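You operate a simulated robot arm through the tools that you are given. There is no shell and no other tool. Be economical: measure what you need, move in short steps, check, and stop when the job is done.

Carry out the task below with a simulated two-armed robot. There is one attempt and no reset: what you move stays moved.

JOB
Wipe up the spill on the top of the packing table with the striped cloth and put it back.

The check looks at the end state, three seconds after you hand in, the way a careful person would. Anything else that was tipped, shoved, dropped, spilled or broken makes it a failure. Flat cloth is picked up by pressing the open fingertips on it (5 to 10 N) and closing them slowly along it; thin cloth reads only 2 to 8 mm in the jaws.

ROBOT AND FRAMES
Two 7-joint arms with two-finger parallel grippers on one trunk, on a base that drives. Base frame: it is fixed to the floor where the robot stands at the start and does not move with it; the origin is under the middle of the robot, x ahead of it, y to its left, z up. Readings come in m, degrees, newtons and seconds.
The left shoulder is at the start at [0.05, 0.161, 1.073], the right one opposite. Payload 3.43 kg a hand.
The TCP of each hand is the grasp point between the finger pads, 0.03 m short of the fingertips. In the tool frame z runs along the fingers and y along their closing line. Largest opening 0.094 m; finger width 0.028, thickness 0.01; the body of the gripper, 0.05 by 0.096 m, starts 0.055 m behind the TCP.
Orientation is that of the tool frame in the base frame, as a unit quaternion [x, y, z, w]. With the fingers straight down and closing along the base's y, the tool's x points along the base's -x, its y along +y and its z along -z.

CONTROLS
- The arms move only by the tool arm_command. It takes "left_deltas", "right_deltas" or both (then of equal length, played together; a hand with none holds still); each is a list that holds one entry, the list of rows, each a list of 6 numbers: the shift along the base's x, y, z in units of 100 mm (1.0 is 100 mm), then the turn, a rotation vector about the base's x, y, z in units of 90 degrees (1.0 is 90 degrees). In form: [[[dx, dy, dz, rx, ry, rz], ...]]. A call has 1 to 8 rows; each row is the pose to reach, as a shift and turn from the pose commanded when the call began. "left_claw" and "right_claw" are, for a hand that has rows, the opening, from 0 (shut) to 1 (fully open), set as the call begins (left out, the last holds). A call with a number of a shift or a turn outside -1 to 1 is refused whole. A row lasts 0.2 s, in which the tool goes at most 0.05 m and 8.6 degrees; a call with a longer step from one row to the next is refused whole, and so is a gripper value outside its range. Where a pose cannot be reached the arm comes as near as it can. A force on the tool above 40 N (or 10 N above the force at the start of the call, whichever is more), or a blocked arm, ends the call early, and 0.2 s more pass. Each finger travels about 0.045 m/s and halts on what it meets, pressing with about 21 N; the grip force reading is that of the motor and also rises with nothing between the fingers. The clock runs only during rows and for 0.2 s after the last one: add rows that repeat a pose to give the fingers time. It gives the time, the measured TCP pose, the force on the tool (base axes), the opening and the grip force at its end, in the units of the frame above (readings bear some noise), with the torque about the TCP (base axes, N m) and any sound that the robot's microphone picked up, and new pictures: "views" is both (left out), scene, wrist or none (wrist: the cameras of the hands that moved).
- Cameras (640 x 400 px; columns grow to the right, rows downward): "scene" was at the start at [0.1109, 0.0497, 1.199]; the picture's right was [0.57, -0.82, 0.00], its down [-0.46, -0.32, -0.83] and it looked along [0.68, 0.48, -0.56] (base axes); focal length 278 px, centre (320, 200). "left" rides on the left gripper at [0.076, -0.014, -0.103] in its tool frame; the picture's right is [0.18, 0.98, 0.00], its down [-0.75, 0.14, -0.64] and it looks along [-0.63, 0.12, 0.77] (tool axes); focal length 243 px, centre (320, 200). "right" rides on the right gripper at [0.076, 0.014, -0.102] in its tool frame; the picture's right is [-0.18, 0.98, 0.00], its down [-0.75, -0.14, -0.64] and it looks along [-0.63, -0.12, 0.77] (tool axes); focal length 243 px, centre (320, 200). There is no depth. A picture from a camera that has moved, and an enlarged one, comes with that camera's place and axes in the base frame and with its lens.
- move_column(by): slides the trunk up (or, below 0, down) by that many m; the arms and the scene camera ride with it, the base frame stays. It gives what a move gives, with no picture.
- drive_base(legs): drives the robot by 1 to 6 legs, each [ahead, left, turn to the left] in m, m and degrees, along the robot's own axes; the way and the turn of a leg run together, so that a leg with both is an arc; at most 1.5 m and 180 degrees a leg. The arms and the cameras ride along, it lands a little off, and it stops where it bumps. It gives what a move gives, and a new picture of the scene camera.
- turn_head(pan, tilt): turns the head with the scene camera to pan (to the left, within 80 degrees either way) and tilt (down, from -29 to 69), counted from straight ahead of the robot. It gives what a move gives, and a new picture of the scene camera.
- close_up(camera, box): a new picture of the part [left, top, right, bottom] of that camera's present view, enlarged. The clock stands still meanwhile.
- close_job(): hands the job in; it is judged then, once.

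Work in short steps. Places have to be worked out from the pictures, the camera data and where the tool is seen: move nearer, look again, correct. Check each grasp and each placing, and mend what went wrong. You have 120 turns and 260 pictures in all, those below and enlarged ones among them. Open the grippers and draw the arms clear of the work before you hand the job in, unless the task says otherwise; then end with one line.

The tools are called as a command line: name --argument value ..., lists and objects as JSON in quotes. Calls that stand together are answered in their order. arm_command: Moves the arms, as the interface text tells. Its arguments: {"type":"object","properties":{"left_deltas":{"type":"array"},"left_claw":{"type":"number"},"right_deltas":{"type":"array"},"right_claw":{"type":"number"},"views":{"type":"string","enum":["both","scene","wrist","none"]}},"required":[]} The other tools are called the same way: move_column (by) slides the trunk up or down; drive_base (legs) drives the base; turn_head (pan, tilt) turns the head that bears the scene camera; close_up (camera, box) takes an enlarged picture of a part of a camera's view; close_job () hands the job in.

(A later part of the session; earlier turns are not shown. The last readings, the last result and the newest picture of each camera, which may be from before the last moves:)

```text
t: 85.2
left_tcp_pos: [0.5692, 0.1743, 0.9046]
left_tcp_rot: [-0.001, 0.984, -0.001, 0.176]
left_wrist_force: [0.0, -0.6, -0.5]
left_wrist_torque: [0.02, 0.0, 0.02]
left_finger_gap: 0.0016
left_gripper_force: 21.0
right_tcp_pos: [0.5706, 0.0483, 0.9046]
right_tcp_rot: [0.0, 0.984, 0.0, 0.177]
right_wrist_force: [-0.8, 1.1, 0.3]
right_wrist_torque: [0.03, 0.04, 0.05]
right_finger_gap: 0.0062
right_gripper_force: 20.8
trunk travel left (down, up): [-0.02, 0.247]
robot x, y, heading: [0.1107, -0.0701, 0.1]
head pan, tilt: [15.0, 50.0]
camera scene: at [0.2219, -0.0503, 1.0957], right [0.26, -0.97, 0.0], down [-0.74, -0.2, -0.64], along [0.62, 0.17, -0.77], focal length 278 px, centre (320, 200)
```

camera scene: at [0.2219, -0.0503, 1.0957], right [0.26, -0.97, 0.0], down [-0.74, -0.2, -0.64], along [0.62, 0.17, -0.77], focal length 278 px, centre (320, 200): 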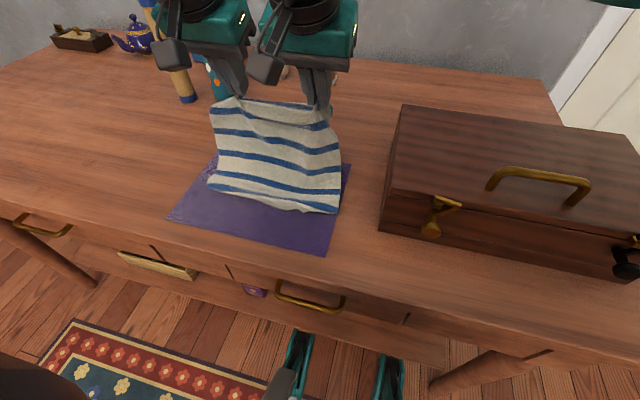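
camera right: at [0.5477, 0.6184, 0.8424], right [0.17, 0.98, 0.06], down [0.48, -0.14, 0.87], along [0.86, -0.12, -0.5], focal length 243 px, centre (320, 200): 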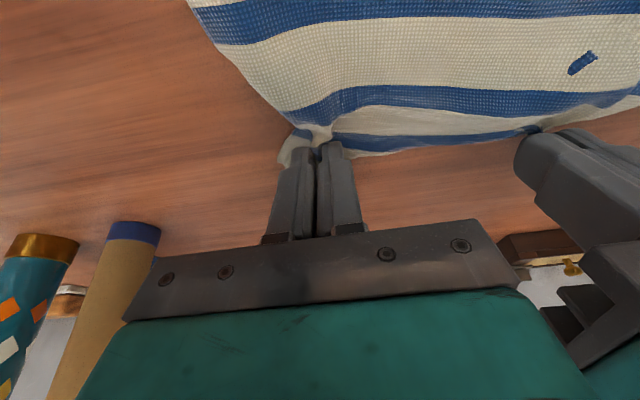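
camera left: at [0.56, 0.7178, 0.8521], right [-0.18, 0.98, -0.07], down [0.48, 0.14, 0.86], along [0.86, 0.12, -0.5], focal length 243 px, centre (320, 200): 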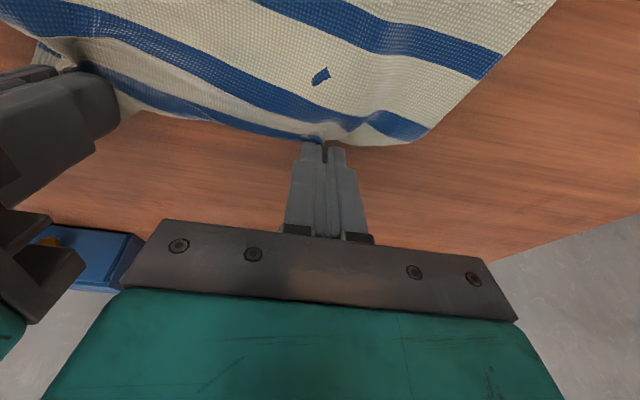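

y is right on (−0.007..0.224), but the hem is 3 cm too far forward. I reverse and repeat shifted back 3 cm.

arm_command --left_deltas '[[[-0.25, 0, 0.25, 0, 0, 0], [-0.55, 0, 0.55, 0, 0, 0], [-0.8, 0, 0.85, 0, 0, 0], [-0.9, 0, 1.0, 0, 0, 0]]]' --right_deltas '[[[-0.25, 0, 0.25, 0, 0, 0], [-0.55, 0, 0.55, 0, 0, 0], [-0.8, 0, 0.85, 0, 0, 0], [-0.9, 0, 1.0, 0, 0, 0]]]' --views "none"

arm_command --left_deltas '[[[0, 0, 0.3, 0, 0, 0], [-0.15, 0, 0.3, 0, 0, 0], [-0.25, 0, 0.3, 0, 0, 0], [-0.25, 0, 0.3, 0, 0, 0], [-0.25, 0, 0.1, 0, 0, 0], [-0.25, 0, 0.0, 0, 0, 0], [-0.25, 0, 0.0, 0, 0, 0]]]' --right_deltas '[[[0, 0, 0.3, 0, 0, 0], [-0.15, 0, 0.3, 0, 0, 0], [-0.25, 0, 0.3, 0, 0, 0], [-0.25, 0, 0.3, 0, 0, 0], [-0.25, 0, 0.1, 0, 0, 0], [-0.25, 0, 0.0, 0, 0, 0], [-0.25, 0, 0.0, 0, 0, 0]]]' --views "none"

arm_command --left_deltas '[[[0.05, 0, -0.3, 0, 0, 0], [0.3, 0, -0.6, 0, 0, 0], [0.6, 0, -0.85, 0, 0, 0], [0.85, 0, -1.0, 0, 0, 0]]]' --right_deltas '[[[0.05, 0, -0.3, 0, 0, 0], [0.3, 0, -0.6, 0, 0, 0], [0.6, 0, -0.85, 0, 0, 0], [0.85, 0, -1.0, 0, 0, 0]]]' --views "scene"

```text
t: 86.2
left_tcp_pos: [0.4773, 0.1747, 1.0051]
left_tcp_rot: [-0.001, 0.984, -0.001, 0.176]
left_wrist_force: [0.3, -1.6, -0.1]
left_wrist_torque: [-0.03, 0.02, 0.02]
left_finger_gap: 0.0019
left_gripper_force: 20.8
right_tcp_pos: [0.4804, 0.0469, 1.0053]
right_tcp_rot: [0.0, 0.984, 0.001, 0.177]
right_wrist_force: [-0.2, 1.1, -0.1]
right_wrist_torque: [0.06, 0.01, -0.02]
right_finger_gap: 0.0062
right_gripper_force: 20.7
trunk travel left (down, up): [-0.02, 0.247]
robot x, y, heading: [0.11, -0.0673, 0.1]
head pan, tilt: [15.0, 50.0]
```

```text
t: 87.8
left_tcp_pos: [0.4547, 0.1732, 1.0042]
left_tcp_rot: [-0.001, 0.984, 0.0, 0.176]
left_wrist_force: [-0.6, -0.4, 0.7]
left_wrist_torque: [-0.06, 0.02, 0.0]
left_finger_gap: 0.0018
left_gripper_force: 21.2
right_tcp_pos: [0.4538, 0.0441, 1.0042]
right_tcp_rot: [0.0, 0.984, 0.001, 0.178]
right_wrist_force: [-0.7, -0.1, -0.6]
right_wrist_torque: [0.01, -0.04, 0.0]
right_finger_gap: 0.0066
right_gripper_force: 21.2
trunk travel left (down, up): [-0.02, 0.247]
robot x, y, heading: [0.1087, -0.0694, 0.1]
head pan, tilt: [15.0, 50.0]
```

```text
t: 88.8
left_tcp_pos: [0.5413, 0.1721, 0.9063]
left_tcp_rot: [0.0, 0.984, 0.0, 0.176]
left_wrist_force: [0.1, -0.7, -0.7]
left_wrist_torque: [-0.03, -0.03, -0.01]
left_finger_gap: 0.0019
left_gripper_force: 20.9
right_tcp_pos: [0.5392, 0.0454, 0.9045]
right_tcp_rot: [0.0, 0.984, 0.001, 0.177]
right_wrist_force: [-0.1, 0.3, -0.3]
right_wrist_torque: [0.03, -0.03, -0.01]
right_finger_gap: 0.0063
right_gripper_force: 21.2
trunk travel left (down, up): [-0.02, 0.247]
robot x, y, heading: [0.1063, -0.0726, 0.0]
head pan, tilt: [15.0, 50.0]
camera scene: at [0.2219, -0.0503, 1.0957], right [0.26, -0.97, 0.0], down [-0.74, -0.2, -0.64], along [0.62, 0.17, -0.77], focal length 278 px, centre (320, 200)
```

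scene: 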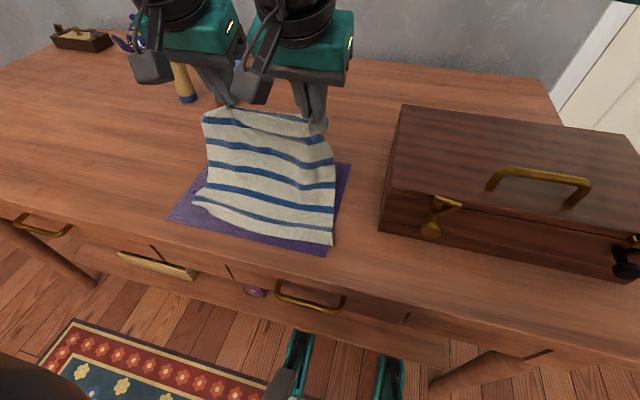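

Hem is at 0.43–0.447, and pulling the far edge taut to its original place will draw it about 1–2 cm forward. Continue laying out.

arm_command --left_deltas '[[[0.25, 0, -0.2, 0, 0, 0], [0.5, 0, -0.42, 0, 0, 0], [0.75, 0, -0.7, 0, 0, 0], [0.98, 0, -0.95, 0, 0, 0], [1.0, 0.0, -1.0, 0, 0, 0]]]' --right_deltas '[[[0.25, 0, -0.2, 0, 0, 0], [0.5, 0, -0.42, 0, 0, 0], [0.75, 0, -0.7, 0, 0, 0], [0.98, 0, -0.95, 0, 0, 0], [1.0, 0.0, -1.0, 0, 0, 0]]]' --views "none"

arm_command --left_deltas '[[[0.2, 0.02, -0.15, 0, 0, 0], [0.3, 0.05, -0.22, 0, 0, 0], [0.38, 0.05, -0.24, 0, 0, 0], [0.38, 0.05, -0.24, 0, 0, 0]]]' --right_deltas '[[[0.2, -0.02, -0.15, 0, 0, 0], [0.3, -0.04, -0.22, 0, 0, 0], [0.4, -0.04, -0.24, 0, 0, 0], [0.4, -0.04, -0.24, 0, 0, 0]]]' --views "both"

```text
t: 90.0
left_tcp_pos: [0.6398, 0.1726, 0.8047]
left_tcp_rot: [-0.001, 0.984, 0.0, 0.177]
left_wrist_force: [0.1, 0.1, -0.7]
left_wrist_torque: [-0.02, 0.01, -0.02]
left_finger_gap: 0.0018
left_gripper_force: 21.2
right_tcp_pos: [0.6395, 0.0474, 0.8023]
right_tcp_rot: [0.0, 0.984, 0.0, 0.178]
right_wrist_force: [-0.7, 1.0, 0.1]
right_wrist_torque: [0.02, 0.01, 0.01]
right_finger_gap: 0.0063
right_gripper_force: 21.0
trunk travel left (down, up): [-0.02, 0.247]
robot x, y, heading: [0.1076, -0.0648, -0.1]
head pan, tilt: [15.0, 50.0]
```

```text
t: 91.0
left_tcp_pos: [0.6796, 0.1772, 0.7825]
left_tcp_rot: [-0.002, 0.984, -0.001, 0.178]
left_wrist_force: [0.4, -5.2, 0.3]
left_wrist_torque: [-0.19, 0.02, 0.02]
left_finger_gap: 0.0015
left_gripper_force: 21.1
right_tcp_pos: [0.6781, 0.0443, 0.7801]
right_tcp_rot: [0.0, 0.984, 0.001, 0.177]
right_wrist_force: [0.1, 5.6, 0.9]
right_wrist_torque: [0.18, 0.0, -0.01]
right_finger_gap: 0.0064
right_gripper_force: 20.9
trunk travel left (down, up): [-0.02, 0.247]
robot x, y, heading: [0.1092, -0.0696, 0.3]
head pan, tilt: [15.0, 50.0]
camera scene: at [0.2216, -0.0504, 1.0957], right [0.26, -0.97, 0.0], down [-0.74, -0.2, -0.64], along [0.62, 0.17, -0.77], focal length 278 px, centre (320, 200)
camera right: at [0.571, 0.058, 0.8483], right [0.17, 0.98, 0.07], down [0.48, -0.14, 0.86], along [0.86, -0.12, -0.5], focal length 243 px, centre (320, 200)
camera left: at [0.5704, 0.1637, 0.8524], right [-0.17, 0.98, -0.07], down [0.48, 0.14, 0.86], along [0.86, 0.12, -0.5], focal length 243 px, centre (320, 200)
```

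scene: 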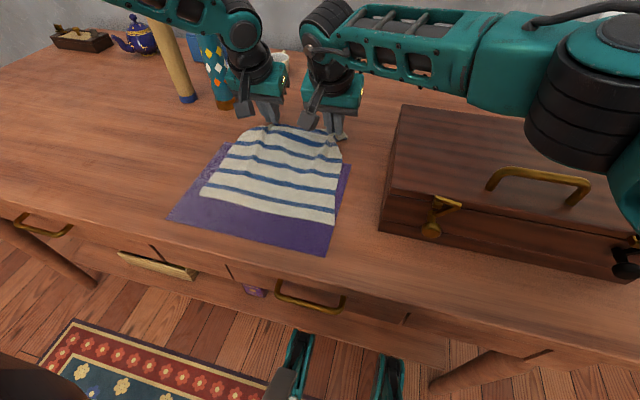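
right: 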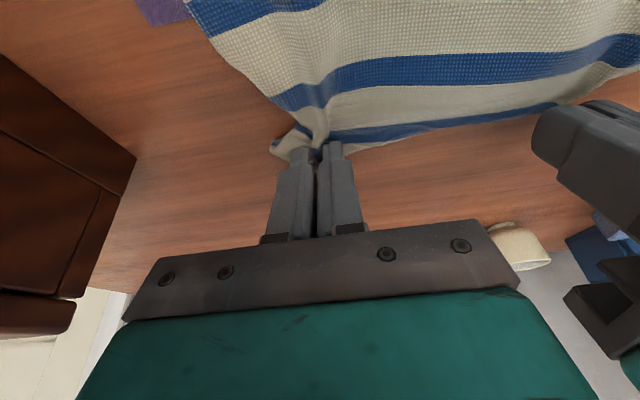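
left: 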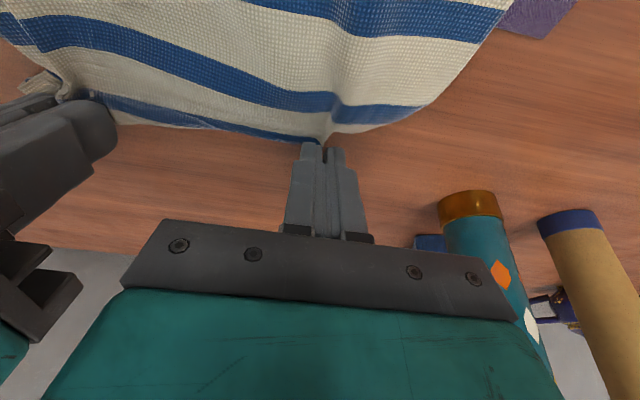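

The near hem is back at x≈0.468, y −0.007..0.228 — nearly the original place. Lower to touch and open the fingers.

arm_command --left_deltas '[[[0.03, 0, -0.04, 0, 0, 0], [0.03, 0, -0.05, 0, 0, 0]]]' --right_deltas '[[[0.03, 0, -0.03, 0, 0, 0], [0.03, 0, -0.03, 0, 0, 0]]]' --views "none"

arm_command --left_deltas '[[[0, 0, 0, 0, 0, 0], [0, 0, 0, 0, 0, 0], [0, 0, 0, 0, 0, 0]]]' --right_deltas '[[[0, 0, 0, 0, 0, 0], [0, 0, 0, 0, 0, 0], [0, 0, 0, 0, 0, 0]]]' --left_claw 0.35 --right_claw 0.35 --views "wrist"

```text
t: 91.5
left_tcp_pos: [0.681, 0.178, 0.777]
left_tcp_rot: [-0.001, 0.984, -0.001, 0.179]
left_wrist_force: [-1.7, -6.7, 3.5]
left_wrist_torque: [-0.23, 0.06, 0.01]
left_finger_gap: 0.002
left_gripper_force: 20.8
right_tcp_pos: [0.6813, 0.0429, 0.7775]
right_tcp_rot: [0.0, 0.984, 0.0, 0.179]
right_wrist_force: [-0.7, 6.8, 0.9]
right_wrist_torque: [0.18, 0.02, -0.01]
right_finger_gap: 0.0069
right_gripper_force: 21.3
trunk travel left (down, up): [-0.02, 0.247]
robot x, y, heading: [0.1087, -0.0689, 0.3]
head pan, tilt: [15.0, 50.0]
```

```text
t: 92.3
left_tcp_pos: [0.6808, 0.1785, 0.7776]
left_tcp_rot: [-0.001, 0.984, 0.0, 0.176]
left_wrist_force: [-0.3, 0.2, 0.3]
left_wrist_torque: [0.03, -0.01, -0.01]
left_finger_gap: 0.0326
left_gripper_force: 0.1
right_tcp_pos: [0.6822, 0.0438, 0.7762]
right_tcp_rot: [0.0, 0.984, -0.001, 0.177]
right_wrist_force: [-0.6, 0.5, 0.2]
right_wrist_torque: [0.01, -0.02, 0.01]
right_finger_gap: 0.0328
right_gripper_force: 0.0
trunk travel left (down, up): [-0.02, 0.247]
robot x, y, heading: [0.1078, -0.0699, 0.2]
head pan, tilt: [15.0, 50.0]
camera right: at [0.5747, 0.057, 0.8453], right [0.17, 0.98, 0.06], down [0.48, -0.14, 0.86], along [0.86, -0.12, -0.5], focal length 243 px, centre (320, 200)
camera left: at [0.5731, 0.1647, 0.8468], right [-0.17, 0.98, -0.07], down [0.48, 0.14, 0.86], along [0.86, 0.12, -0.5], focal length 243 px, centre (320, 200)
```

right: 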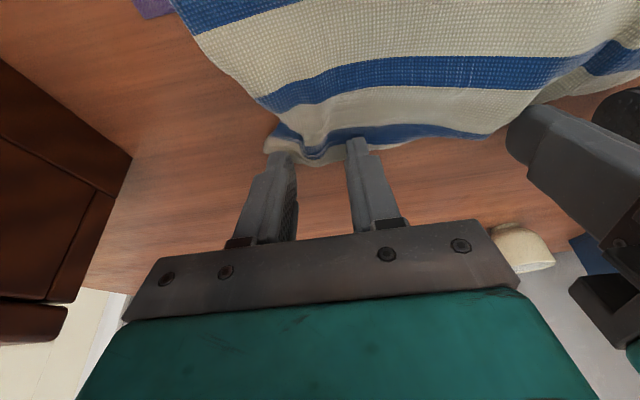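
left: 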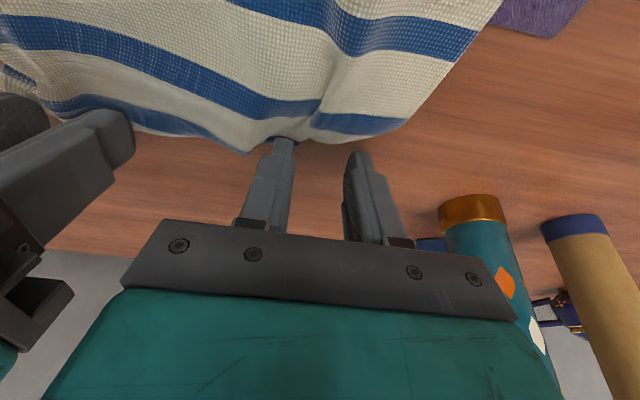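

Released. Lift both hands up, then retract, and look at the cloth.

arm_command --left_deltas '[[[0, 0, 0.3, 0, 0, 0], [0, 0, 0.7, 0, 0, 0], [0, 0, 1.0, 0, 0, 0]]]' --right_deltas '[[[0, 0, 0.3, 0, 0, 0], [0, 0, 0.7, 0, 0, 0], [0, 0, 1.0, 0, 0, 0]]]' --views "both"

close_up --camera "scene" --box '[160, 90, 370, 260]'

```text
t: 93.2
left_tcp_pos: [0.6807, 0.1804, 0.8764]
left_tcp_rot: [-0.001, 0.984, -0.001, 0.176]
left_wrist_force: [0.7, 0.4, -0.3]
left_wrist_torque: [0.0, 0.01, -0.01]
left_finger_gap: 0.0328
left_gripper_force: 0.1
right_tcp_pos: [0.682, 0.0425, 0.8783]
right_tcp_rot: [0.0, 0.984, 0.0, 0.178]
right_wrist_force: [-0.8, -0.6, -0.1]
right_wrist_torque: [0.0, 0.0, -0.02]
right_finger_gap: 0.0328
right_gripper_force: 0.0
trunk travel left (down, up): [-0.02, 0.247]
robot x, y, heading: [0.1094, -0.069, 0.1]
head pan, tilt: [15.0, 50.0]
camera scene: at [0.2215, -0.0504, 1.0957], right [0.26, -0.97, 0.0], down [-0.74, -0.2, -0.64], along [0.62, 0.17, -0.77], focal length 278 px, centre (320, 200)
camera right: at [0.5736, 0.0577, 0.9464], right [0.17, 0.98, 0.06], down [0.48, -0.14, 0.86], along [0.86, -0.12, -0.5], focal length 243 px, centre (320, 200)
camera left: at [0.5721, 0.1671, 0.9461], right [-0.17, 0.98, -0.07], down [0.48, 0.14, 0.86], along [0.86, 0.12, -0.5], focal length 243 px, centre (320, 200)
```

scene: 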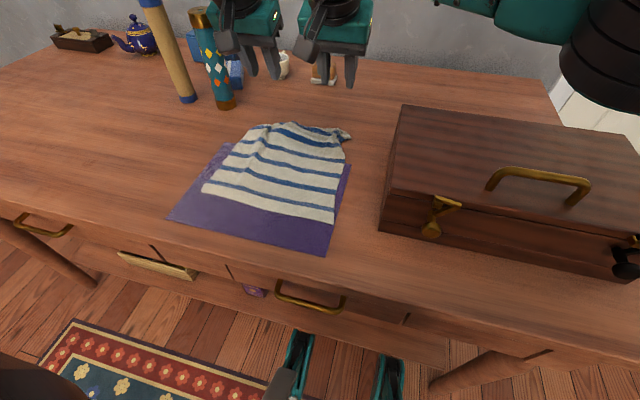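
right: 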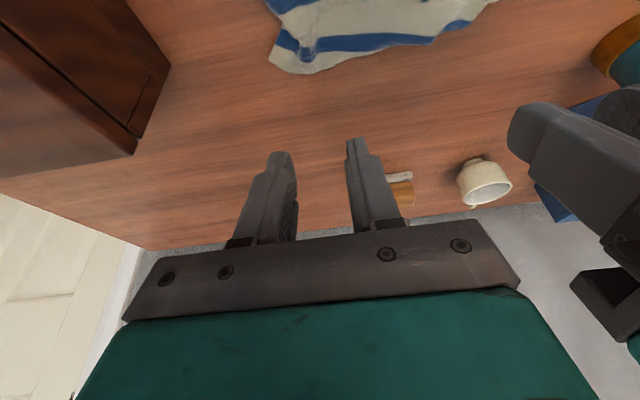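
left: 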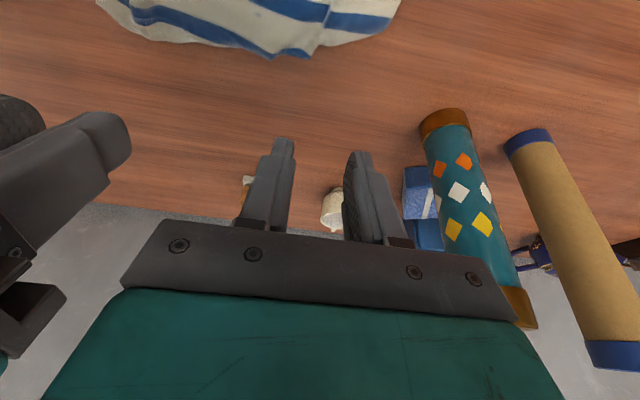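

```text
2.35 times, centred on (265, 175) of scene
camera zoom: at [0.2215, -0.0504, 1.0957], right [0.26, -0.97, 0.0], down [-0.74, -0.2, -0.64], along [0.62, 0.17, -0.77], focal length 653 px, centre (449, 259)
```

zoom: 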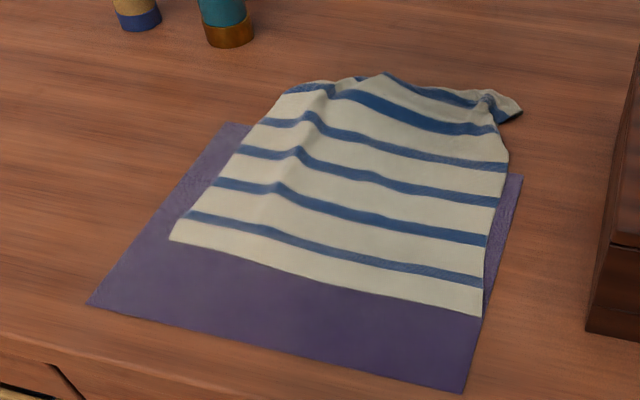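

The cloth is back and mostly flat, but the far-left edge is folded under by ~5 cm. I'll try to mend that with the left hand only: re-pinch near the fold, lift, and set it down while drawing back so the flap lies outward. First position above it.

arm_command --left_deltas '[[[-0.2, 0.03, -0.3, 0, 0, 0], [-0.4, 0.05, -0.6, 0, 0, 0], [-0.42, 0.05, -0.8, 0, 0, 0], [-0.42, 0.05, -0.9, 0, 0, 0]]]' --left_claw 0.55 --views "both"

```text
t: 94.2
left_tcp_pos: [0.6377, 0.1832, 0.7855]
left_tcp_rot: [-0.001, 0.984, 0.0, 0.176]
left_wrist_force: [0.7, 0.8, -0.3]
left_wrist_torque: [0.0, 0.03, 0.02]
left_finger_gap: 0.0516
left_gripper_force: 0.0
right_tcp_pos: [0.6817, 0.043, 0.8775]
right_tcp_rot: [-0.001, 0.984, 0.001, 0.177]
right_wrist_force: [0.3, 0.2, -0.4]
right_wrist_torque: [-0.02, 0.0, 0.02]
right_finger_gap: 0.033
right_gripper_force: 0.1
trunk travel left (down, up): [-0.02, 0.247]
robot x, y, heading: [0.11, -0.0652, 0.2]
head pan, tilt: [15.0, 50.0]
camera scene: at [0.2217, -0.0503, 1.0957], right [0.26, -0.97, 0.0], down [-0.74, -0.2, -0.64], along [0.62, 0.17, -0.77], focal length 278 px, centre (320, 200)
camera left: at [0.5296, 0.1708, 0.8551], right [-0.17, 0.98, -0.07], down [0.48, 0.14, 0.86], along [0.86, 0.12, -0.5], focal length 243 px, centre (320, 200)
```

scene: 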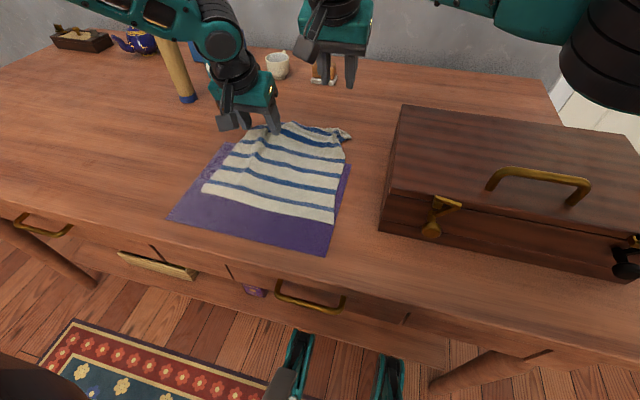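
left: 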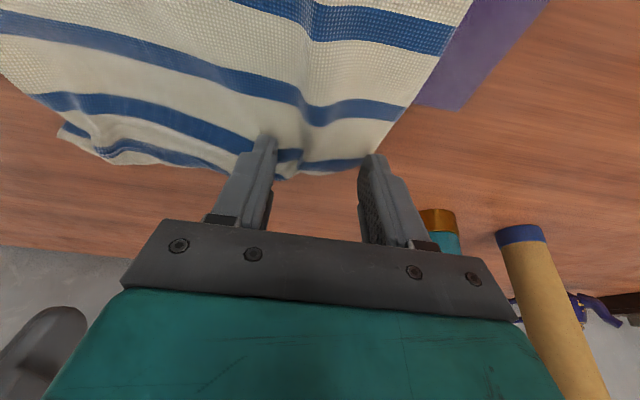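

The fold line is at x≈0.66, just past the tips. Press and pinch.

arm_command --left_deltas '[[[-0.05, -0.08, -0.05, 0, 0, 0], [-0.05, -0.08, -0.08, 0, 0, 0], [-0.05, -0.08, -0.09, 0, 0, 0]]]' --views "none"

```text
t: 95.0
left_tcp_pos: [0.6331, 0.1757, 0.7747]
left_tcp_rot: [0.0, 0.984, -0.001, 0.176]
left_wrist_force: [-0.1, -0.9, 0.7]
left_wrist_torque: [-0.01, -0.04, 0.01]
left_finger_gap: 0.0518
left_gripper_force: 0.2
right_tcp_pos: [0.6814, 0.0429, 0.8788]
right_tcp_rot: [0.001, 0.984, -0.001, 0.178]
right_wrist_force: [-0.1, -0.3, -0.1]
right_wrist_torque: [0.02, 0.01, -0.01]
right_finger_gap: 0.0329
right_gripper_force: 0.0
trunk travel left (down, up): [-0.02, 0.247]
robot x, y, heading: [0.1078, -0.0712, -0.0]
head pan, tilt: [15.0, 50.0]
```

arm_command --left_deltas '[[[0, 0, -0.02, 0, 0, 0], [0, 0, -0.03, 0, 0, 0], [0, 0, -0.03, 0, 0, 0]]]' --views "none"

```text
t: 95.8
left_tcp_pos: [0.6331, 0.1758, 0.7739]
left_tcp_rot: [-0.001, 0.984, -0.001, 0.178]
left_wrist_force: [-1.6, 0.7, 9.8]
left_wrist_torque: [0.2, 0.06, 0.05]
left_finger_gap: 0.0519
left_gripper_force: 0.3
right_tcp_pos: [0.6817, 0.0424, 0.8783]
right_tcp_rot: [0.001, 0.984, 0.0, 0.178]
right_wrist_force: [0.4, 0.0, 0.3]
right_wrist_torque: [-0.02, 0.02, 0.0]
right_finger_gap: 0.0328
right_gripper_force: 0.0
trunk travel left (down, up): [-0.02, 0.247]
robot x, y, heading: [0.1125, -0.0671, -0.1]
head pan, tilt: [15.0, 50.0]
```

Pressing at ~10 N: close slowly, then lift a little.

arm_command --left_deltas '[[[0, 0, 0, 0, 0, 0], [0, 0, 0, 0, 0, 0]]]' --left_claw 0.25 --views "none"

arm_command --left_deltas '[[[0, 0, 0, 0, 0, 0], [0, 0, 0, 0, 0, 0], [0, 0, 0, 0, 0, 0], [0, 0, 0, 0, 0, 0]]]' --left_claw 0 --views "none"

arm_command --left_deltas '[[[0, 0, 0.25, 0, 0, 0], [0.1, 0, 0.5, 0, 0, 0], [0.25, 0, 0.7, 0, 0, 0], [0.25, 0, 0.7, 0, 0, 0]]]' --views "both"

```text
t: 96.3
left_tcp_pos: [0.6348, 0.175, 0.7742]
left_tcp_rot: [-0.001, 0.984, -0.001, 0.178]
left_wrist_force: [0.9, 0.4, 10.2]
left_wrist_torque: [0.04, -0.02, -0.02]
left_finger_gap: 0.0229
left_gripper_force: 0.0
right_tcp_pos: [0.6815, 0.0423, 0.878]
right_tcp_rot: [0.001, 0.984, 0.001, 0.178]
right_wrist_force: [-0.1, -0.2, 0.1]
right_wrist_torque: [-0.02, -0.01, 0.02]
right_finger_gap: 0.0329
right_gripper_force: 0.0
trunk travel left (down, up): [-0.02, 0.247]
robot x, y, heading: [0.107, -0.0659, 0.2]
head pan, tilt: [15.0, 50.0]
```

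```text
t: 97.3
left_tcp_pos: [0.6324, 0.1746, 0.7736]
left_tcp_rot: [-0.001, 0.984, -0.001, 0.178]
left_wrist_force: [0.3, 0.1, 13.2]
left_wrist_torque: [-0.02, 0.01, 0.05]
left_finger_gap: 0.0024
left_gripper_force: 20.6
right_tcp_pos: [0.6811, 0.0423, 0.8773]
right_tcp_rot: [0.0, 0.984, 0.001, 0.178]
right_wrist_force: [0.2, 0.3, -0.2]
right_wrist_torque: [0.0, 0.01, 0.0]
right_finger_gap: 0.0328
right_gripper_force: 0.1
trunk travel left (down, up): [-0.02, 0.247]
robot x, y, heading: [0.1094, -0.067, 0.2]
head pan, tilt: [15.0, 50.0]
```

```text
t: 98.3
left_tcp_pos: [0.6583, 0.1746, 0.8436]
left_tcp_rot: [0.0, 0.984, -0.001, 0.176]
left_wrist_force: [0.2, -0.1, -0.2]
left_wrist_torque: [0.02, -0.01, -0.02]
left_finger_gap: 0.0026
left_gripper_force: 20.8
right_tcp_pos: [0.681, 0.043, 0.8766]
right_tcp_rot: [0.001, 0.984, 0.0, 0.177]
right_wrist_force: [0.6, -0.4, -0.1]
right_wrist_torque: [0.01, -0.02, -0.01]
right_finger_gap: 0.0328
right_gripper_force: 0.2
trunk travel left (down, up): [-0.02, 0.247]
robot x, y, heading: [0.1103, -0.0682, 0.2]
head pan, tilt: [15.0, 50.0]
camera scene: at [0.2217, -0.0504, 1.0957], right [0.26, -0.97, 0.0], down [-0.74, -0.2, -0.64], along [0.62, 0.17, -0.77], focal length 278 px, centre (320, 200)
camera left: at [0.5505, 0.1616, 0.9143], right [-0.17, 0.98, -0.07], down [0.48, 0.14, 0.86], along [0.86, 0.12, -0.5], focal length 243 px, centre (320, 200)
```

scene: 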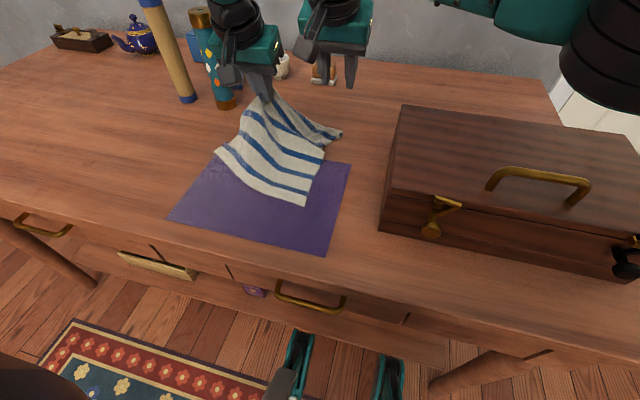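
left: 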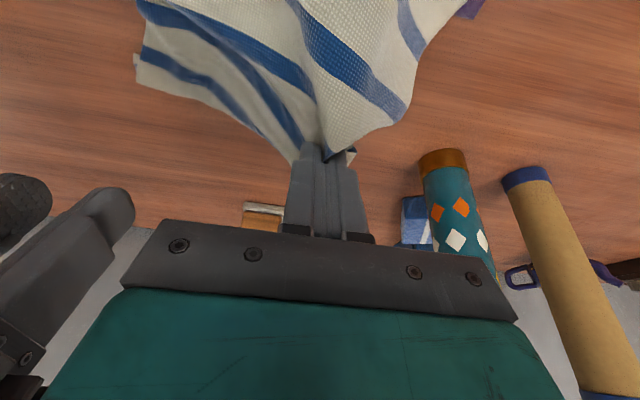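

That lift dragged and twisted the cloth. I set it back down along the reverse path and will then redo the two-hand lay with a better finish.

arm_command --left_deltas '[[[0.05, 0, -0.25, 0, 0, 0], [-0.05, 0, -0.45, 0, 0, 0], [-0.2, 0, -0.63, 0, 0, 0], [-0.2, 0, -0.66, 0, 0, 0]]]' --views "none"

arm_command --left_deltas '[[[0, 0, 0, 0, 0, 0], [0, 0, 0, 0, 0, 0], [0, 0, 0, 0, 0, 0], [0, 0, 0.3, 0, 0, 0], [0, 0, 0.7, 0, 0, 0], [0, 0, 1.0, 0, 0, 0]]]' --left_claw 0.4 --views "scene"

close_up --camera "scene" --box '[160, 90, 370, 260]'

```text
t: 99.3
left_tcp_pos: [0.6385, 0.1752, 0.7764]
left_tcp_rot: [-0.001, 0.984, -0.001, 0.177]
left_wrist_force: [-0.9, 1.3, 0.8]
left_wrist_torque: [0.02, -0.03, 0.03]
left_finger_gap: 0.0024
left_gripper_force: 21.4
right_tcp_pos: [0.6819, 0.043, 0.8782]
right_tcp_rot: [0.001, 0.984, 0.001, 0.177]
right_wrist_force: [-0.1, -0.1, 0.5]
right_wrist_torque: [0.01, -0.01, -0.02]
right_finger_gap: 0.0327
right_gripper_force: 0.1
trunk travel left (down, up): [-0.02, 0.247]
robot x, y, heading: [0.1097, -0.069, 0.2]
head pan, tilt: [15.0, 50.0]
```

```text
t: 100.8
left_tcp_pos: [0.6377, 0.1755, 0.8769]
left_tcp_rot: [-0.001, 0.984, -0.001, 0.175]
left_wrist_force: [-0.4, -0.5, -0.4]
left_wrist_torque: [-0.04, 0.04, -0.04]
left_finger_gap: 0.0375
left_gripper_force: 0.0
right_tcp_pos: [0.6814, 0.0428, 0.8782]
right_tcp_rot: [0.0, 0.984, 0.0, 0.179]
right_wrist_force: [0.1, 0.2, 0.3]
right_wrist_torque: [-0.02, -0.01, -0.01]
right_finger_gap: 0.033
right_gripper_force: 0.1
trunk travel left (down, up): [-0.02, 0.247]
robot x, y, heading: [0.108, -0.0705, 0.4]
head pan, tilt: [15.0, 50.0]
camera scene: at [0.2216, -0.0504, 1.0957], right [0.26, -0.97, 0.0], down [-0.74, -0.2, -0.64], along [0.62, 0.17, -0.77], focal length 278 px, centre (320, 200)
```

scene: 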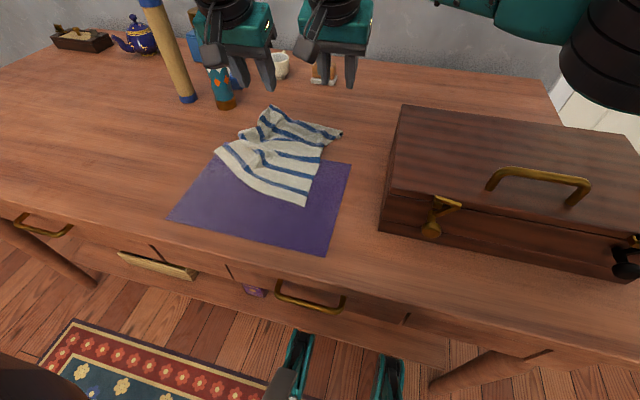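

```text
2.35 times, centred on (265, 175) of scene
camera zoom: at [0.2216, -0.0504, 1.0957], right [0.26, -0.97, 0.0], down [-0.74, -0.2, -0.64], along [0.62, 0.17, -0.77], focal length 653 px, centre (449, 259)
```

zoom: 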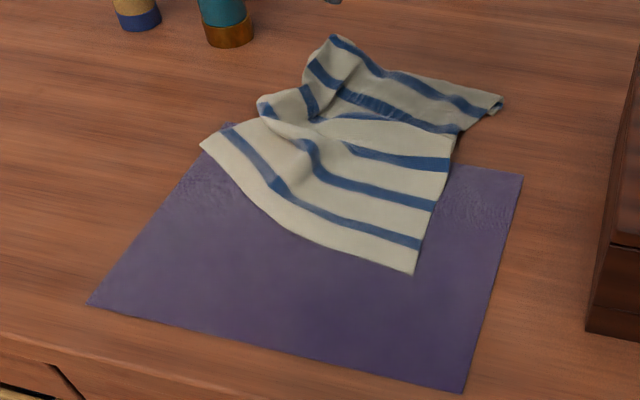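

The far edge is now unfolded though the cloth is skewed: far-left corner ≈(0.74, 0.21), far-right ≈(0.69, 0.03). I'll re-grip near both far corners and redo the lay.

arm_command --left_deltas '[[[0.35, 0.05, -0.2, 0, 0, 0], [0.67, 0.1, -0.45, 0, 0, 0], [0.67, 0.1, -0.7, 0, 0, 0]]]' --right_deltas '[[[-0.1, 0.1, -0.3, 0, 0, 0], [-0.16, 0.12, -0.6, 0, 0, 0], [-0.16, 0.12, -0.7, 0, 0, 0]]]' --left_claw 0.5 --right_claw 0.5 --views "both"

```text
t: 101.5
left_tcp_pos: [0.7042, 0.1848, 0.8071]
left_tcp_rot: [-0.001, 0.984, -0.001, 0.177]
left_wrist_force: [-0.5, -0.3, -0.2]
left_wrist_torque: [0.0, -0.03, -0.04]
left_finger_gap: 0.0471
left_gripper_force: 0.1
right_tcp_pos: [0.6652, 0.0538, 0.8066]
right_tcp_rot: [0.0, 0.984, 0.0, 0.177]
right_wrist_force: [0.1, -0.2, 0.3]
right_wrist_torque: [0.0, -0.01, 0.01]
right_finger_gap: 0.0469
right_gripper_force: 0.0
trunk travel left (down, up): [-0.02, 0.247]
robot x, y, heading: [0.1087, -0.0707, -0.1]
head pan, tilt: [15.0, 50.0]
camera scene: at [0.2217, -0.0504, 1.0958], right [0.26, -0.97, 0.0], down [-0.74, -0.2, -0.64], along [0.62, 0.17, -0.77], focal length 278 px, centre (320, 200)
camera right: at [0.5577, 0.0691, 0.8745], right [0.17, 0.98, 0.06], down [0.48, -0.14, 0.86], along [0.86, -0.12, -0.5], focal length 243 px, centre (320, 200)
camera left: at [0.5967, 0.172, 0.8773], right [-0.17, 0.98, -0.07], down [0.48, 0.14, 0.86], along [0.86, 0.12, -0.5], focal length 243 px, centre (320, 200)
```

scene: 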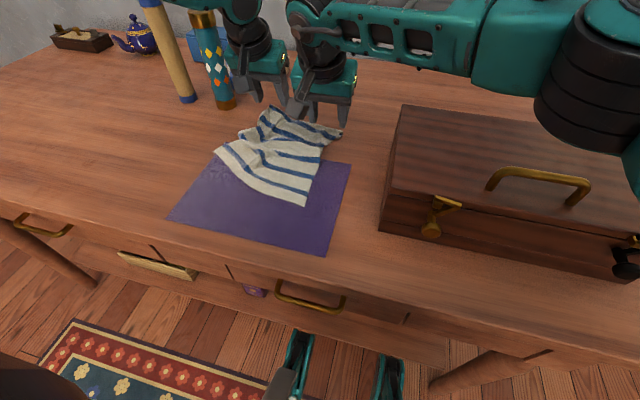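
right: 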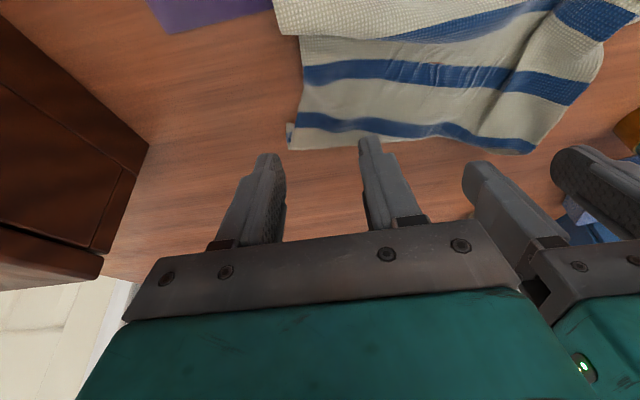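
left: 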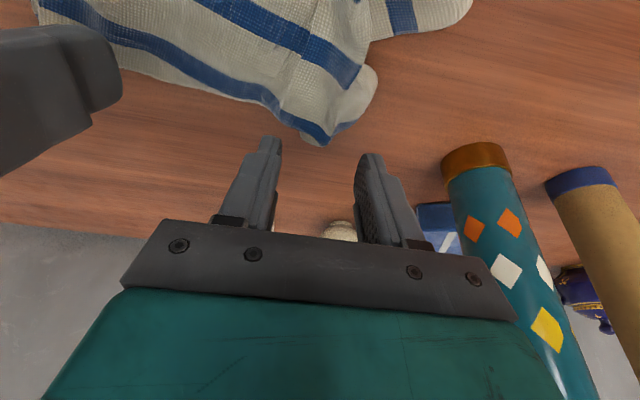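

The far-left corner is raised at about (0.706, 0.188, 0.775). I move the left hand 3 cm back and lower both to contact.

arm_command --left_deltas '[[[-0.3, -0.1, 0.05, 0, 0, 0], [-0.3, -0.1, -0.15, 0, 0, 0], [-0.3, -0.1, -0.3, 0, 0, 0], [-0.3, -0.1, -0.33, 0, 0, 0], [-0.3, -0.1, -0.33, 0, 0, 0]]]' --right_deltas '[[[0, 0, 0, 0, 0, 0], [0, 0, -0.15, 0, 0, 0], [0, 0, -0.3, 0, 0, 0], [0, 0, -0.33, 0, 0, 0], [0, 0, -0.33, 0, 0, 0]]]' --views "wrist"

```text
t: 102.8
left_tcp_pos: [0.6759, 0.1755, 0.775]
left_tcp_rot: [-0.001, 0.984, 0.0, 0.177]
left_wrist_force: [-0.9, 1.3, 2.1]
left_wrist_torque: [0.1, -0.02, -0.02]
left_finger_gap: 0.0472
left_gripper_force: 0.0
right_tcp_pos: [0.6658, 0.054, 0.7739]
right_tcp_rot: [0.001, 0.984, 0.001, 0.178]
right_wrist_force: [0.9, 0.1, 3.4]
right_wrist_torque: [0.13, 0.01, -0.01]
right_finger_gap: 0.0471
right_gripper_force: 0.3
trunk travel left (down, up): [-0.02, 0.247]
robot x, y, heading: [0.1064, -0.0696, -0.1]
head pan, tilt: [15.0, 50.0]
camera right: at [0.5582, 0.0689, 0.8424], right [0.17, 0.98, 0.07], down [0.48, -0.14, 0.87], along [0.86, -0.12, -0.5], focal length 243 px, centre (320, 200)
camera left: at [0.5679, 0.1618, 0.8455], right [-0.17, 0.98, -0.07], down [0.48, 0.14, 0.86], along [0.86, 0.12, -0.5], focal length 243 px, centre (320, 200)
```

right: 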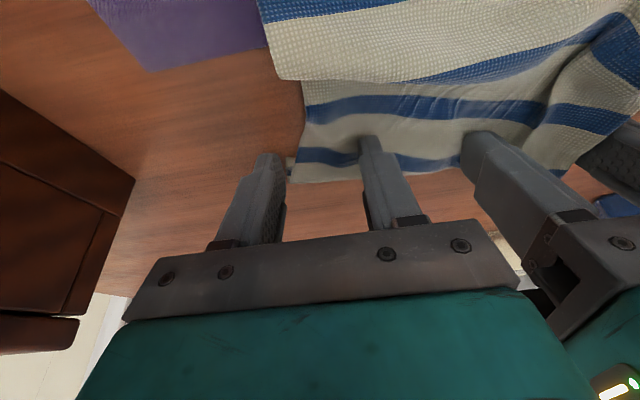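
left: 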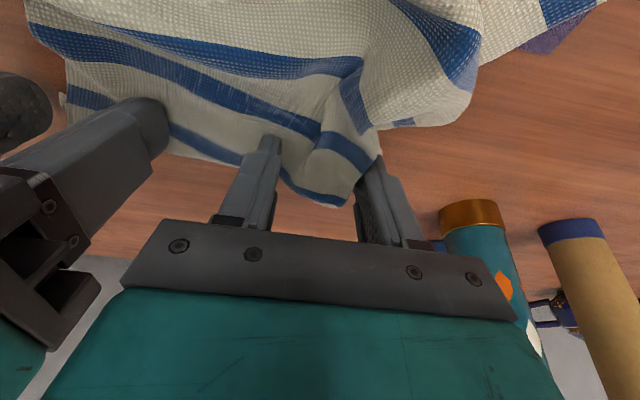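

The left corner sits between the left fingers. The right outer finger is just off the cloth edge; I lift it slightly, shift 1 cm inward, and press both.

arm_command --left_deltas '[[[0, 0, 0, 0, 0, 0], [0, 0, 0, 0, 0, 0], [0, 0, -0.01, 0, 0, 0], [0, 0, -0.015, 0, 0, 0], [0, 0, -0.015, 0, 0, 0]]]' --right_deltas '[[[0, 0, 0.1, 0, 0, 0], [0, 0.1, 0.1, 0, 0, 0], [0, 0.1, 0.0, 0, 0, 0], [0, 0.1, -0.01, 0, 0, 0], [0, 0.1, -0.01, 0, 0, 0]]]' --views "none"

```text
t: 104.0
left_tcp_pos: [0.676, 0.175, 0.7746]
left_tcp_rot: [-0.001, 0.984, -0.001, 0.179]
left_wrist_force: [0.7, 1.8, 10.8]
left_wrist_torque: [0.32, 0.0, 0.01]
left_finger_gap: 0.0479
left_gripper_force: 1.4
right_tcp_pos: [0.6656, 0.0648, 0.7741]
right_tcp_rot: [0.001, 0.984, 0.0, 0.178]
right_wrist_force: [0.1, -0.3, 1.7]
right_wrist_torque: [0.02, 0.02, 0.01]
right_finger_gap: 0.0473
right_gripper_force: 0.1
trunk travel left (down, up): [-0.02, 0.247]
robot x, y, heading: [0.1104, -0.0679, 0.3]
head pan, tilt: [15.0, 50.0]
```

Right needs a touch more force; then close both gradually.

arm_command --left_deltas '[[[0, 0, 0, 0, 0, 0], [0, 0, 0, 0, 0, 0], [0, 0, 0, 0, 0, 0]]]' --right_deltas '[[[0, 0, -0.015, 0, 0, 0], [0, 0, -0.015, 0, 0, 0], [0, 0, -0.015, 0, 0, 0]]]' --left_claw 0.25 --right_claw 0.25 --views "wrist"

arm_command --left_deltas '[[[0, 0, 0, 0, 0, 0], [0, 0, 0, 0, 0, 0], [0, 0, 0, 0, 0, 0], [0, 0, 0, 0, 0, 0]]]' --right_deltas '[[[0, 0, 0, 0, 0, 0], [0, 0, 0, 0, 0, 0], [0, 0, 0, 0, 0, 0], [0, 0, 0, 0, 0, 0]]]' --left_claw 0 --right_claw 0 --views "none"

arm_command --left_deltas '[[[-0.05, 0, 0.25, 0, 0, 0], [-0.2, 0, 0.5, 0, 0, 0], [-0.4, 0, 0.75, 0, 0, 0]]]' --right_deltas '[[[-0.05, 0, 0.25, 0, 0, 0], [-0.2, 0, 0.5, 0, 0, 0], [-0.4, 0, 0.75, 0, 0, 0]]]' --views "both"

```text
t: 104.8
left_tcp_pos: [0.6743, 0.1743, 0.775]
left_tcp_rot: [0.0, 0.984, -0.001, 0.178]
left_wrist_force: [1.3, 0.0, 10.5]
left_wrist_torque: [0.14, -0.03, -0.05]
left_finger_gap: 0.0237
left_gripper_force: 0.0
right_tcp_pos: [0.6655, 0.0642, 0.773]
right_tcp_rot: [0.001, 0.984, 0.001, 0.179]
right_wrist_force: [-0.7, 0.9, 11.8]
right_wrist_torque: [0.19, 0.07, 0.04]
right_finger_gap: 0.0241
right_gripper_force: 0.8
trunk travel left (down, up): [-0.02, 0.247]
robot x, y, heading: [0.1099, -0.0719, 0.1]
head pan, tilt: [15.0, 50.0]
camera right: at [0.5582, 0.0783, 0.8421], right [0.17, 0.98, 0.07], down [0.48, -0.14, 0.87], along [0.86, -0.12, -0.5], focal length 243 px, centre (320, 200)
camera left: at [0.5666, 0.1607, 0.8448], right [-0.17, 0.98, -0.07], down [0.48, 0.14, 0.87], along [0.86, 0.12, -0.5], focal length 243 px, centre (320, 200)
```

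right: 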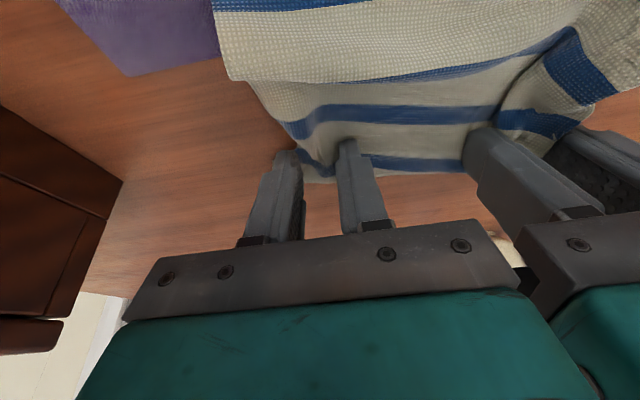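
left: 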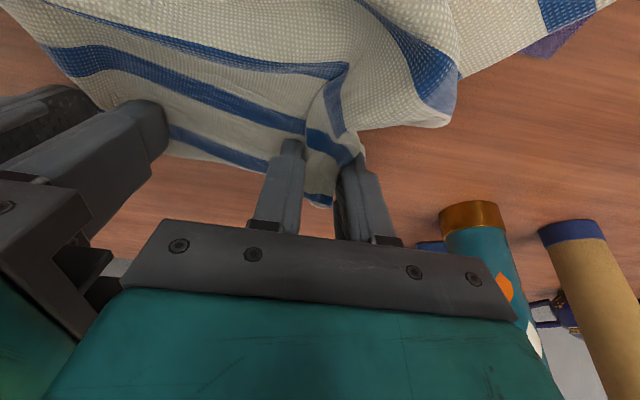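

```text
t: 105.8
left_tcp_pos: [0.6752, 0.174, 0.7738]
left_tcp_rot: [0.0, 0.984, -0.002, 0.178]
left_wrist_force: [0.1, -7.5, 11.2]
left_wrist_torque: [-0.17, 0.07, -0.12]
left_finger_gap: 0.0038
left_gripper_force: 20.6
right_tcp_pos: [0.6656, 0.0656, 0.7739]
right_tcp_rot: [0.0, 0.984, 0.002, 0.178]
right_wrist_force: [1.6, 12.5, 14.2]
right_wrist_torque: [0.39, -0.03, 0.04]
right_finger_gap: 0.0026
right_gripper_force: 20.8
trunk travel left (down, up): [-0.02, 0.247]
robot x, y, heading: [0.1087, -0.0714, 0.3]
head pan, tilt: [15.0, 50.0]
```

```text
t: 106.5
left_tcp_pos: [0.6337, 0.1759, 0.8475]
left_tcp_rot: [0.0, 0.984, -0.002, 0.177]
left_wrist_force: [-1.7, -13.9, -0.2]
left_wrist_torque: [-0.4, 0.05, -0.19]
left_finger_gap: 0.0028
left_gripper_force: 21.0
right_tcp_pos: [0.6255, 0.0642, 0.8492]
right_tcp_rot: [0.001, 0.984, 0.003, 0.178]
right_wrist_force: [1.2, 15.0, -0.2]
right_wrist_torque: [0.42, -0.05, 0.14]
right_finger_gap: 0.0026
right_gripper_force: 21.1
trunk travel left (down, up): [-0.02, 0.247]
robot x, y, heading: [0.1106, -0.0707, -0.1]
head pan, tilt: [15.0, 50.0]
camera scene: at [0.2215, -0.0504, 1.0957], right [0.26, -0.97, 0.0], down [-0.74, -0.2, -0.64], along [0.62, 0.17, -0.77], focal length 278 px, centre (320, 200)
camera right: at [0.5181, 0.0786, 0.9177], right [0.17, 0.98, 0.07], down [0.48, -0.14, 0.86], along [0.86, -0.12, -0.5], focal length 243 px, centre (320, 200)
camera left: at [0.5263, 0.1617, 0.9174], right [-0.17, 0.98, -0.07], down [0.48, 0.14, 0.86], along [0.86, 0.12, -0.5], focal length 243 px, centre (320, 200)
```

scene: 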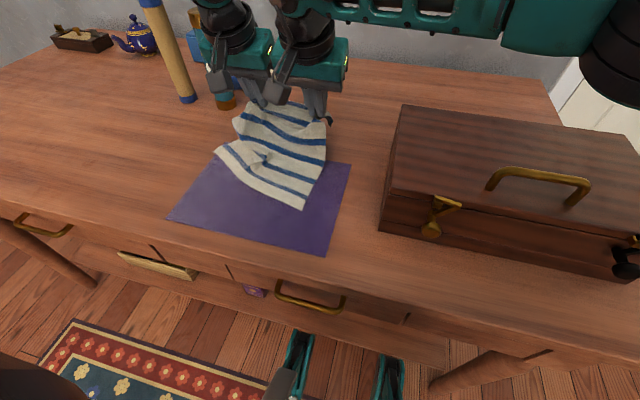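
right: 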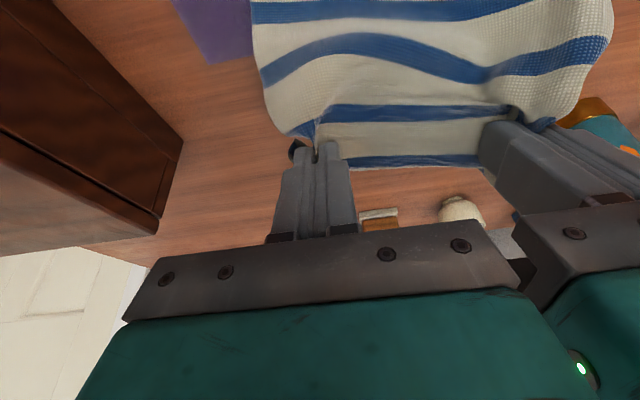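
left: 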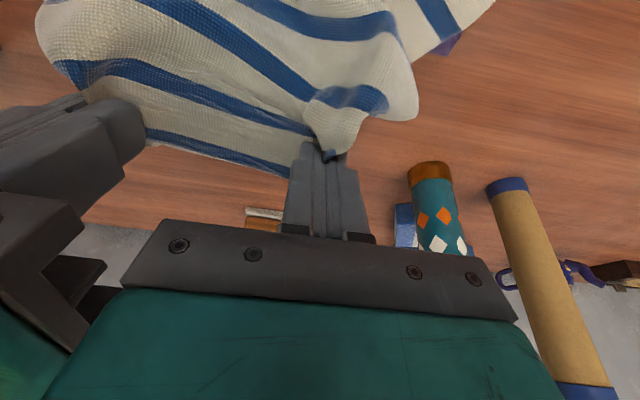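

Both corners are held. Relieve the sideways tension slightly and lift the whole cloth diagonally.

arm_command --left_deltas '[[[-0.1, -0.04, 0.1, 0, 0, 0], [-0.35, -0.04, 0.4, 0, 0, 0], [-0.65, -0.04, 0.7, 0, 0, 0], [-0.95, -0.04, 1.0, 0, 0, 0]]]' --right_deltas '[[[-0.1, 0.02, 0.1, 0, 0, 0], [-0.35, 0.02, 0.4, 0, 0, 0], [-0.62, 0.02, 0.7, 0, 0, 0], [-0.87, 0.02, 1.0, 0, 0, 0]]]' --views "none"

arm_command --left_deltas '[[[-0.2, 0, 0.4, 0, 0, 0], [-0.4, 0, 0.8, 0, 0, 0], [-0.4, 0, 1.0, 0, 0, 0], [-0.4, 0, 1.0, 0, 0, 0]]]' --right_deltas '[[[-0.2, 0, 0.4, 0, 0, 0], [-0.4, 0, 0.8, 0, 0, 0], [-0.4, 0, 1.0, 0, 0, 0], [-0.4, 0, 1.0, 0, 0, 0]]]' --views "both"

```text
t: 107.5
left_tcp_pos: [0.539, 0.1709, 0.9488]
left_tcp_rot: [0.0, 0.984, 0.0, 0.176]
left_wrist_force: [0.2, -0.5, 0.2]
left_wrist_torque: [-0.05, 0.0, 0.0]
left_finger_gap: 0.0027
left_gripper_force: 20.8
right_tcp_pos: [0.5372, 0.0666, 0.9472]
right_tcp_rot: [0.002, 0.984, -0.002, 0.178]
right_wrist_force: [0.1, -0.1, 0.0]
right_wrist_torque: [0.02, 0.01, -0.01]
right_finger_gap: 0.0026
right_gripper_force: 21.4
trunk travel left (down, up): [-0.02, 0.247]
robot x, y, heading: [0.1101, -0.0688, -0.1]
head pan, tilt: [15.0, 50.0]
```

```text
t: 108.5
left_tcp_pos: [0.5014, 0.1719, 1.0489]
left_tcp_rot: [0.0, 0.984, -0.001, 0.176]
left_wrist_force: [-1.0, -0.5, 0.5]
left_wrist_torque: [0.01, -0.02, -0.04]
left_finger_gap: 0.0029
left_gripper_force: 21.7
right_tcp_pos: [0.4974, 0.0667, 1.0461]
right_tcp_rot: [-0.001, 0.984, 0.0, 0.177]
right_wrist_force: [0.0, 0.0, 0.1]
right_wrist_torque: [0.02, 0.01, 0.0]
right_finger_gap: 0.0024
right_gripper_force: 21.2
trunk travel left (down, up): [-0.02, 0.247]
robot x, y, heading: [0.1066, -0.069, 0.0]
head pan, tilt: [15.0, 50.0]
camera scene: at [0.2217, -0.0504, 1.0957], right [0.26, -0.97, 0.0], down [-0.74, -0.2, -0.64], along [0.62, 0.17, -0.77], focal length 278 px, centre (320, 200)
camera right: at [0.3907, 0.0814, 1.1147], right [0.17, 0.98, 0.06], down [0.48, -0.14, 0.86], along [0.86, -0.12, -0.5], focal length 243 px, centre (320, 200)
camera left: at [0.3922, 0.158, 1.1191], right [-0.17, 0.98, -0.07], down [0.48, 0.14, 0.86], along [0.86, 0.12, -0.5], focal length 243 px, centre (320, 200)
```

scene: 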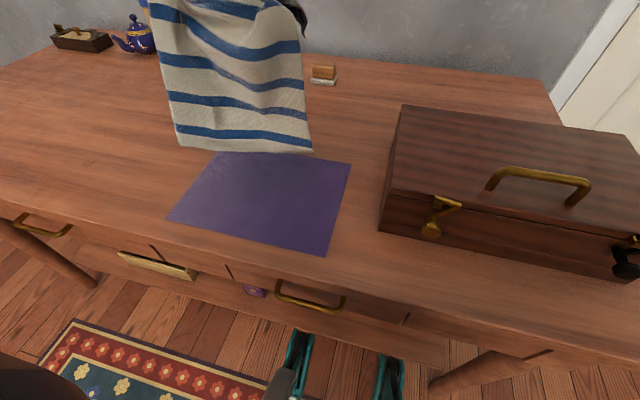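
right: 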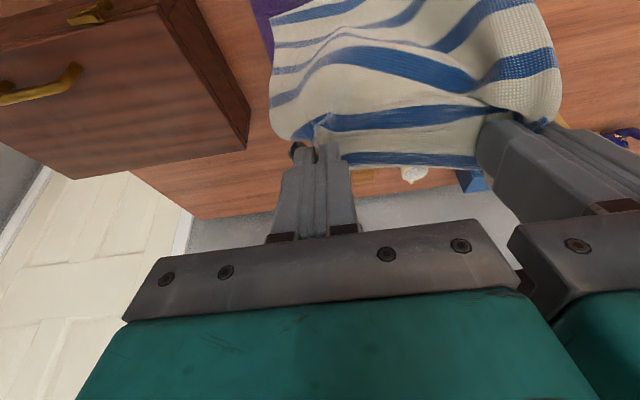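
left: 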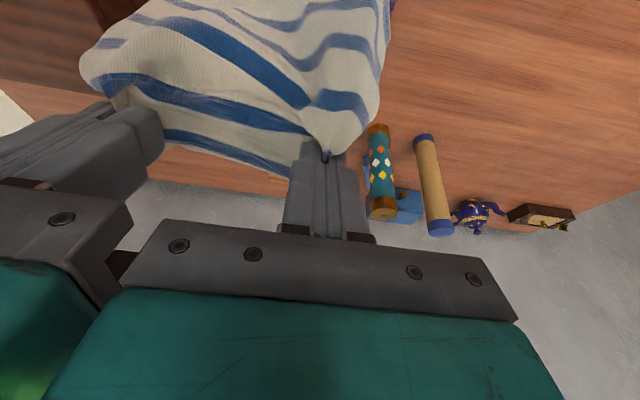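

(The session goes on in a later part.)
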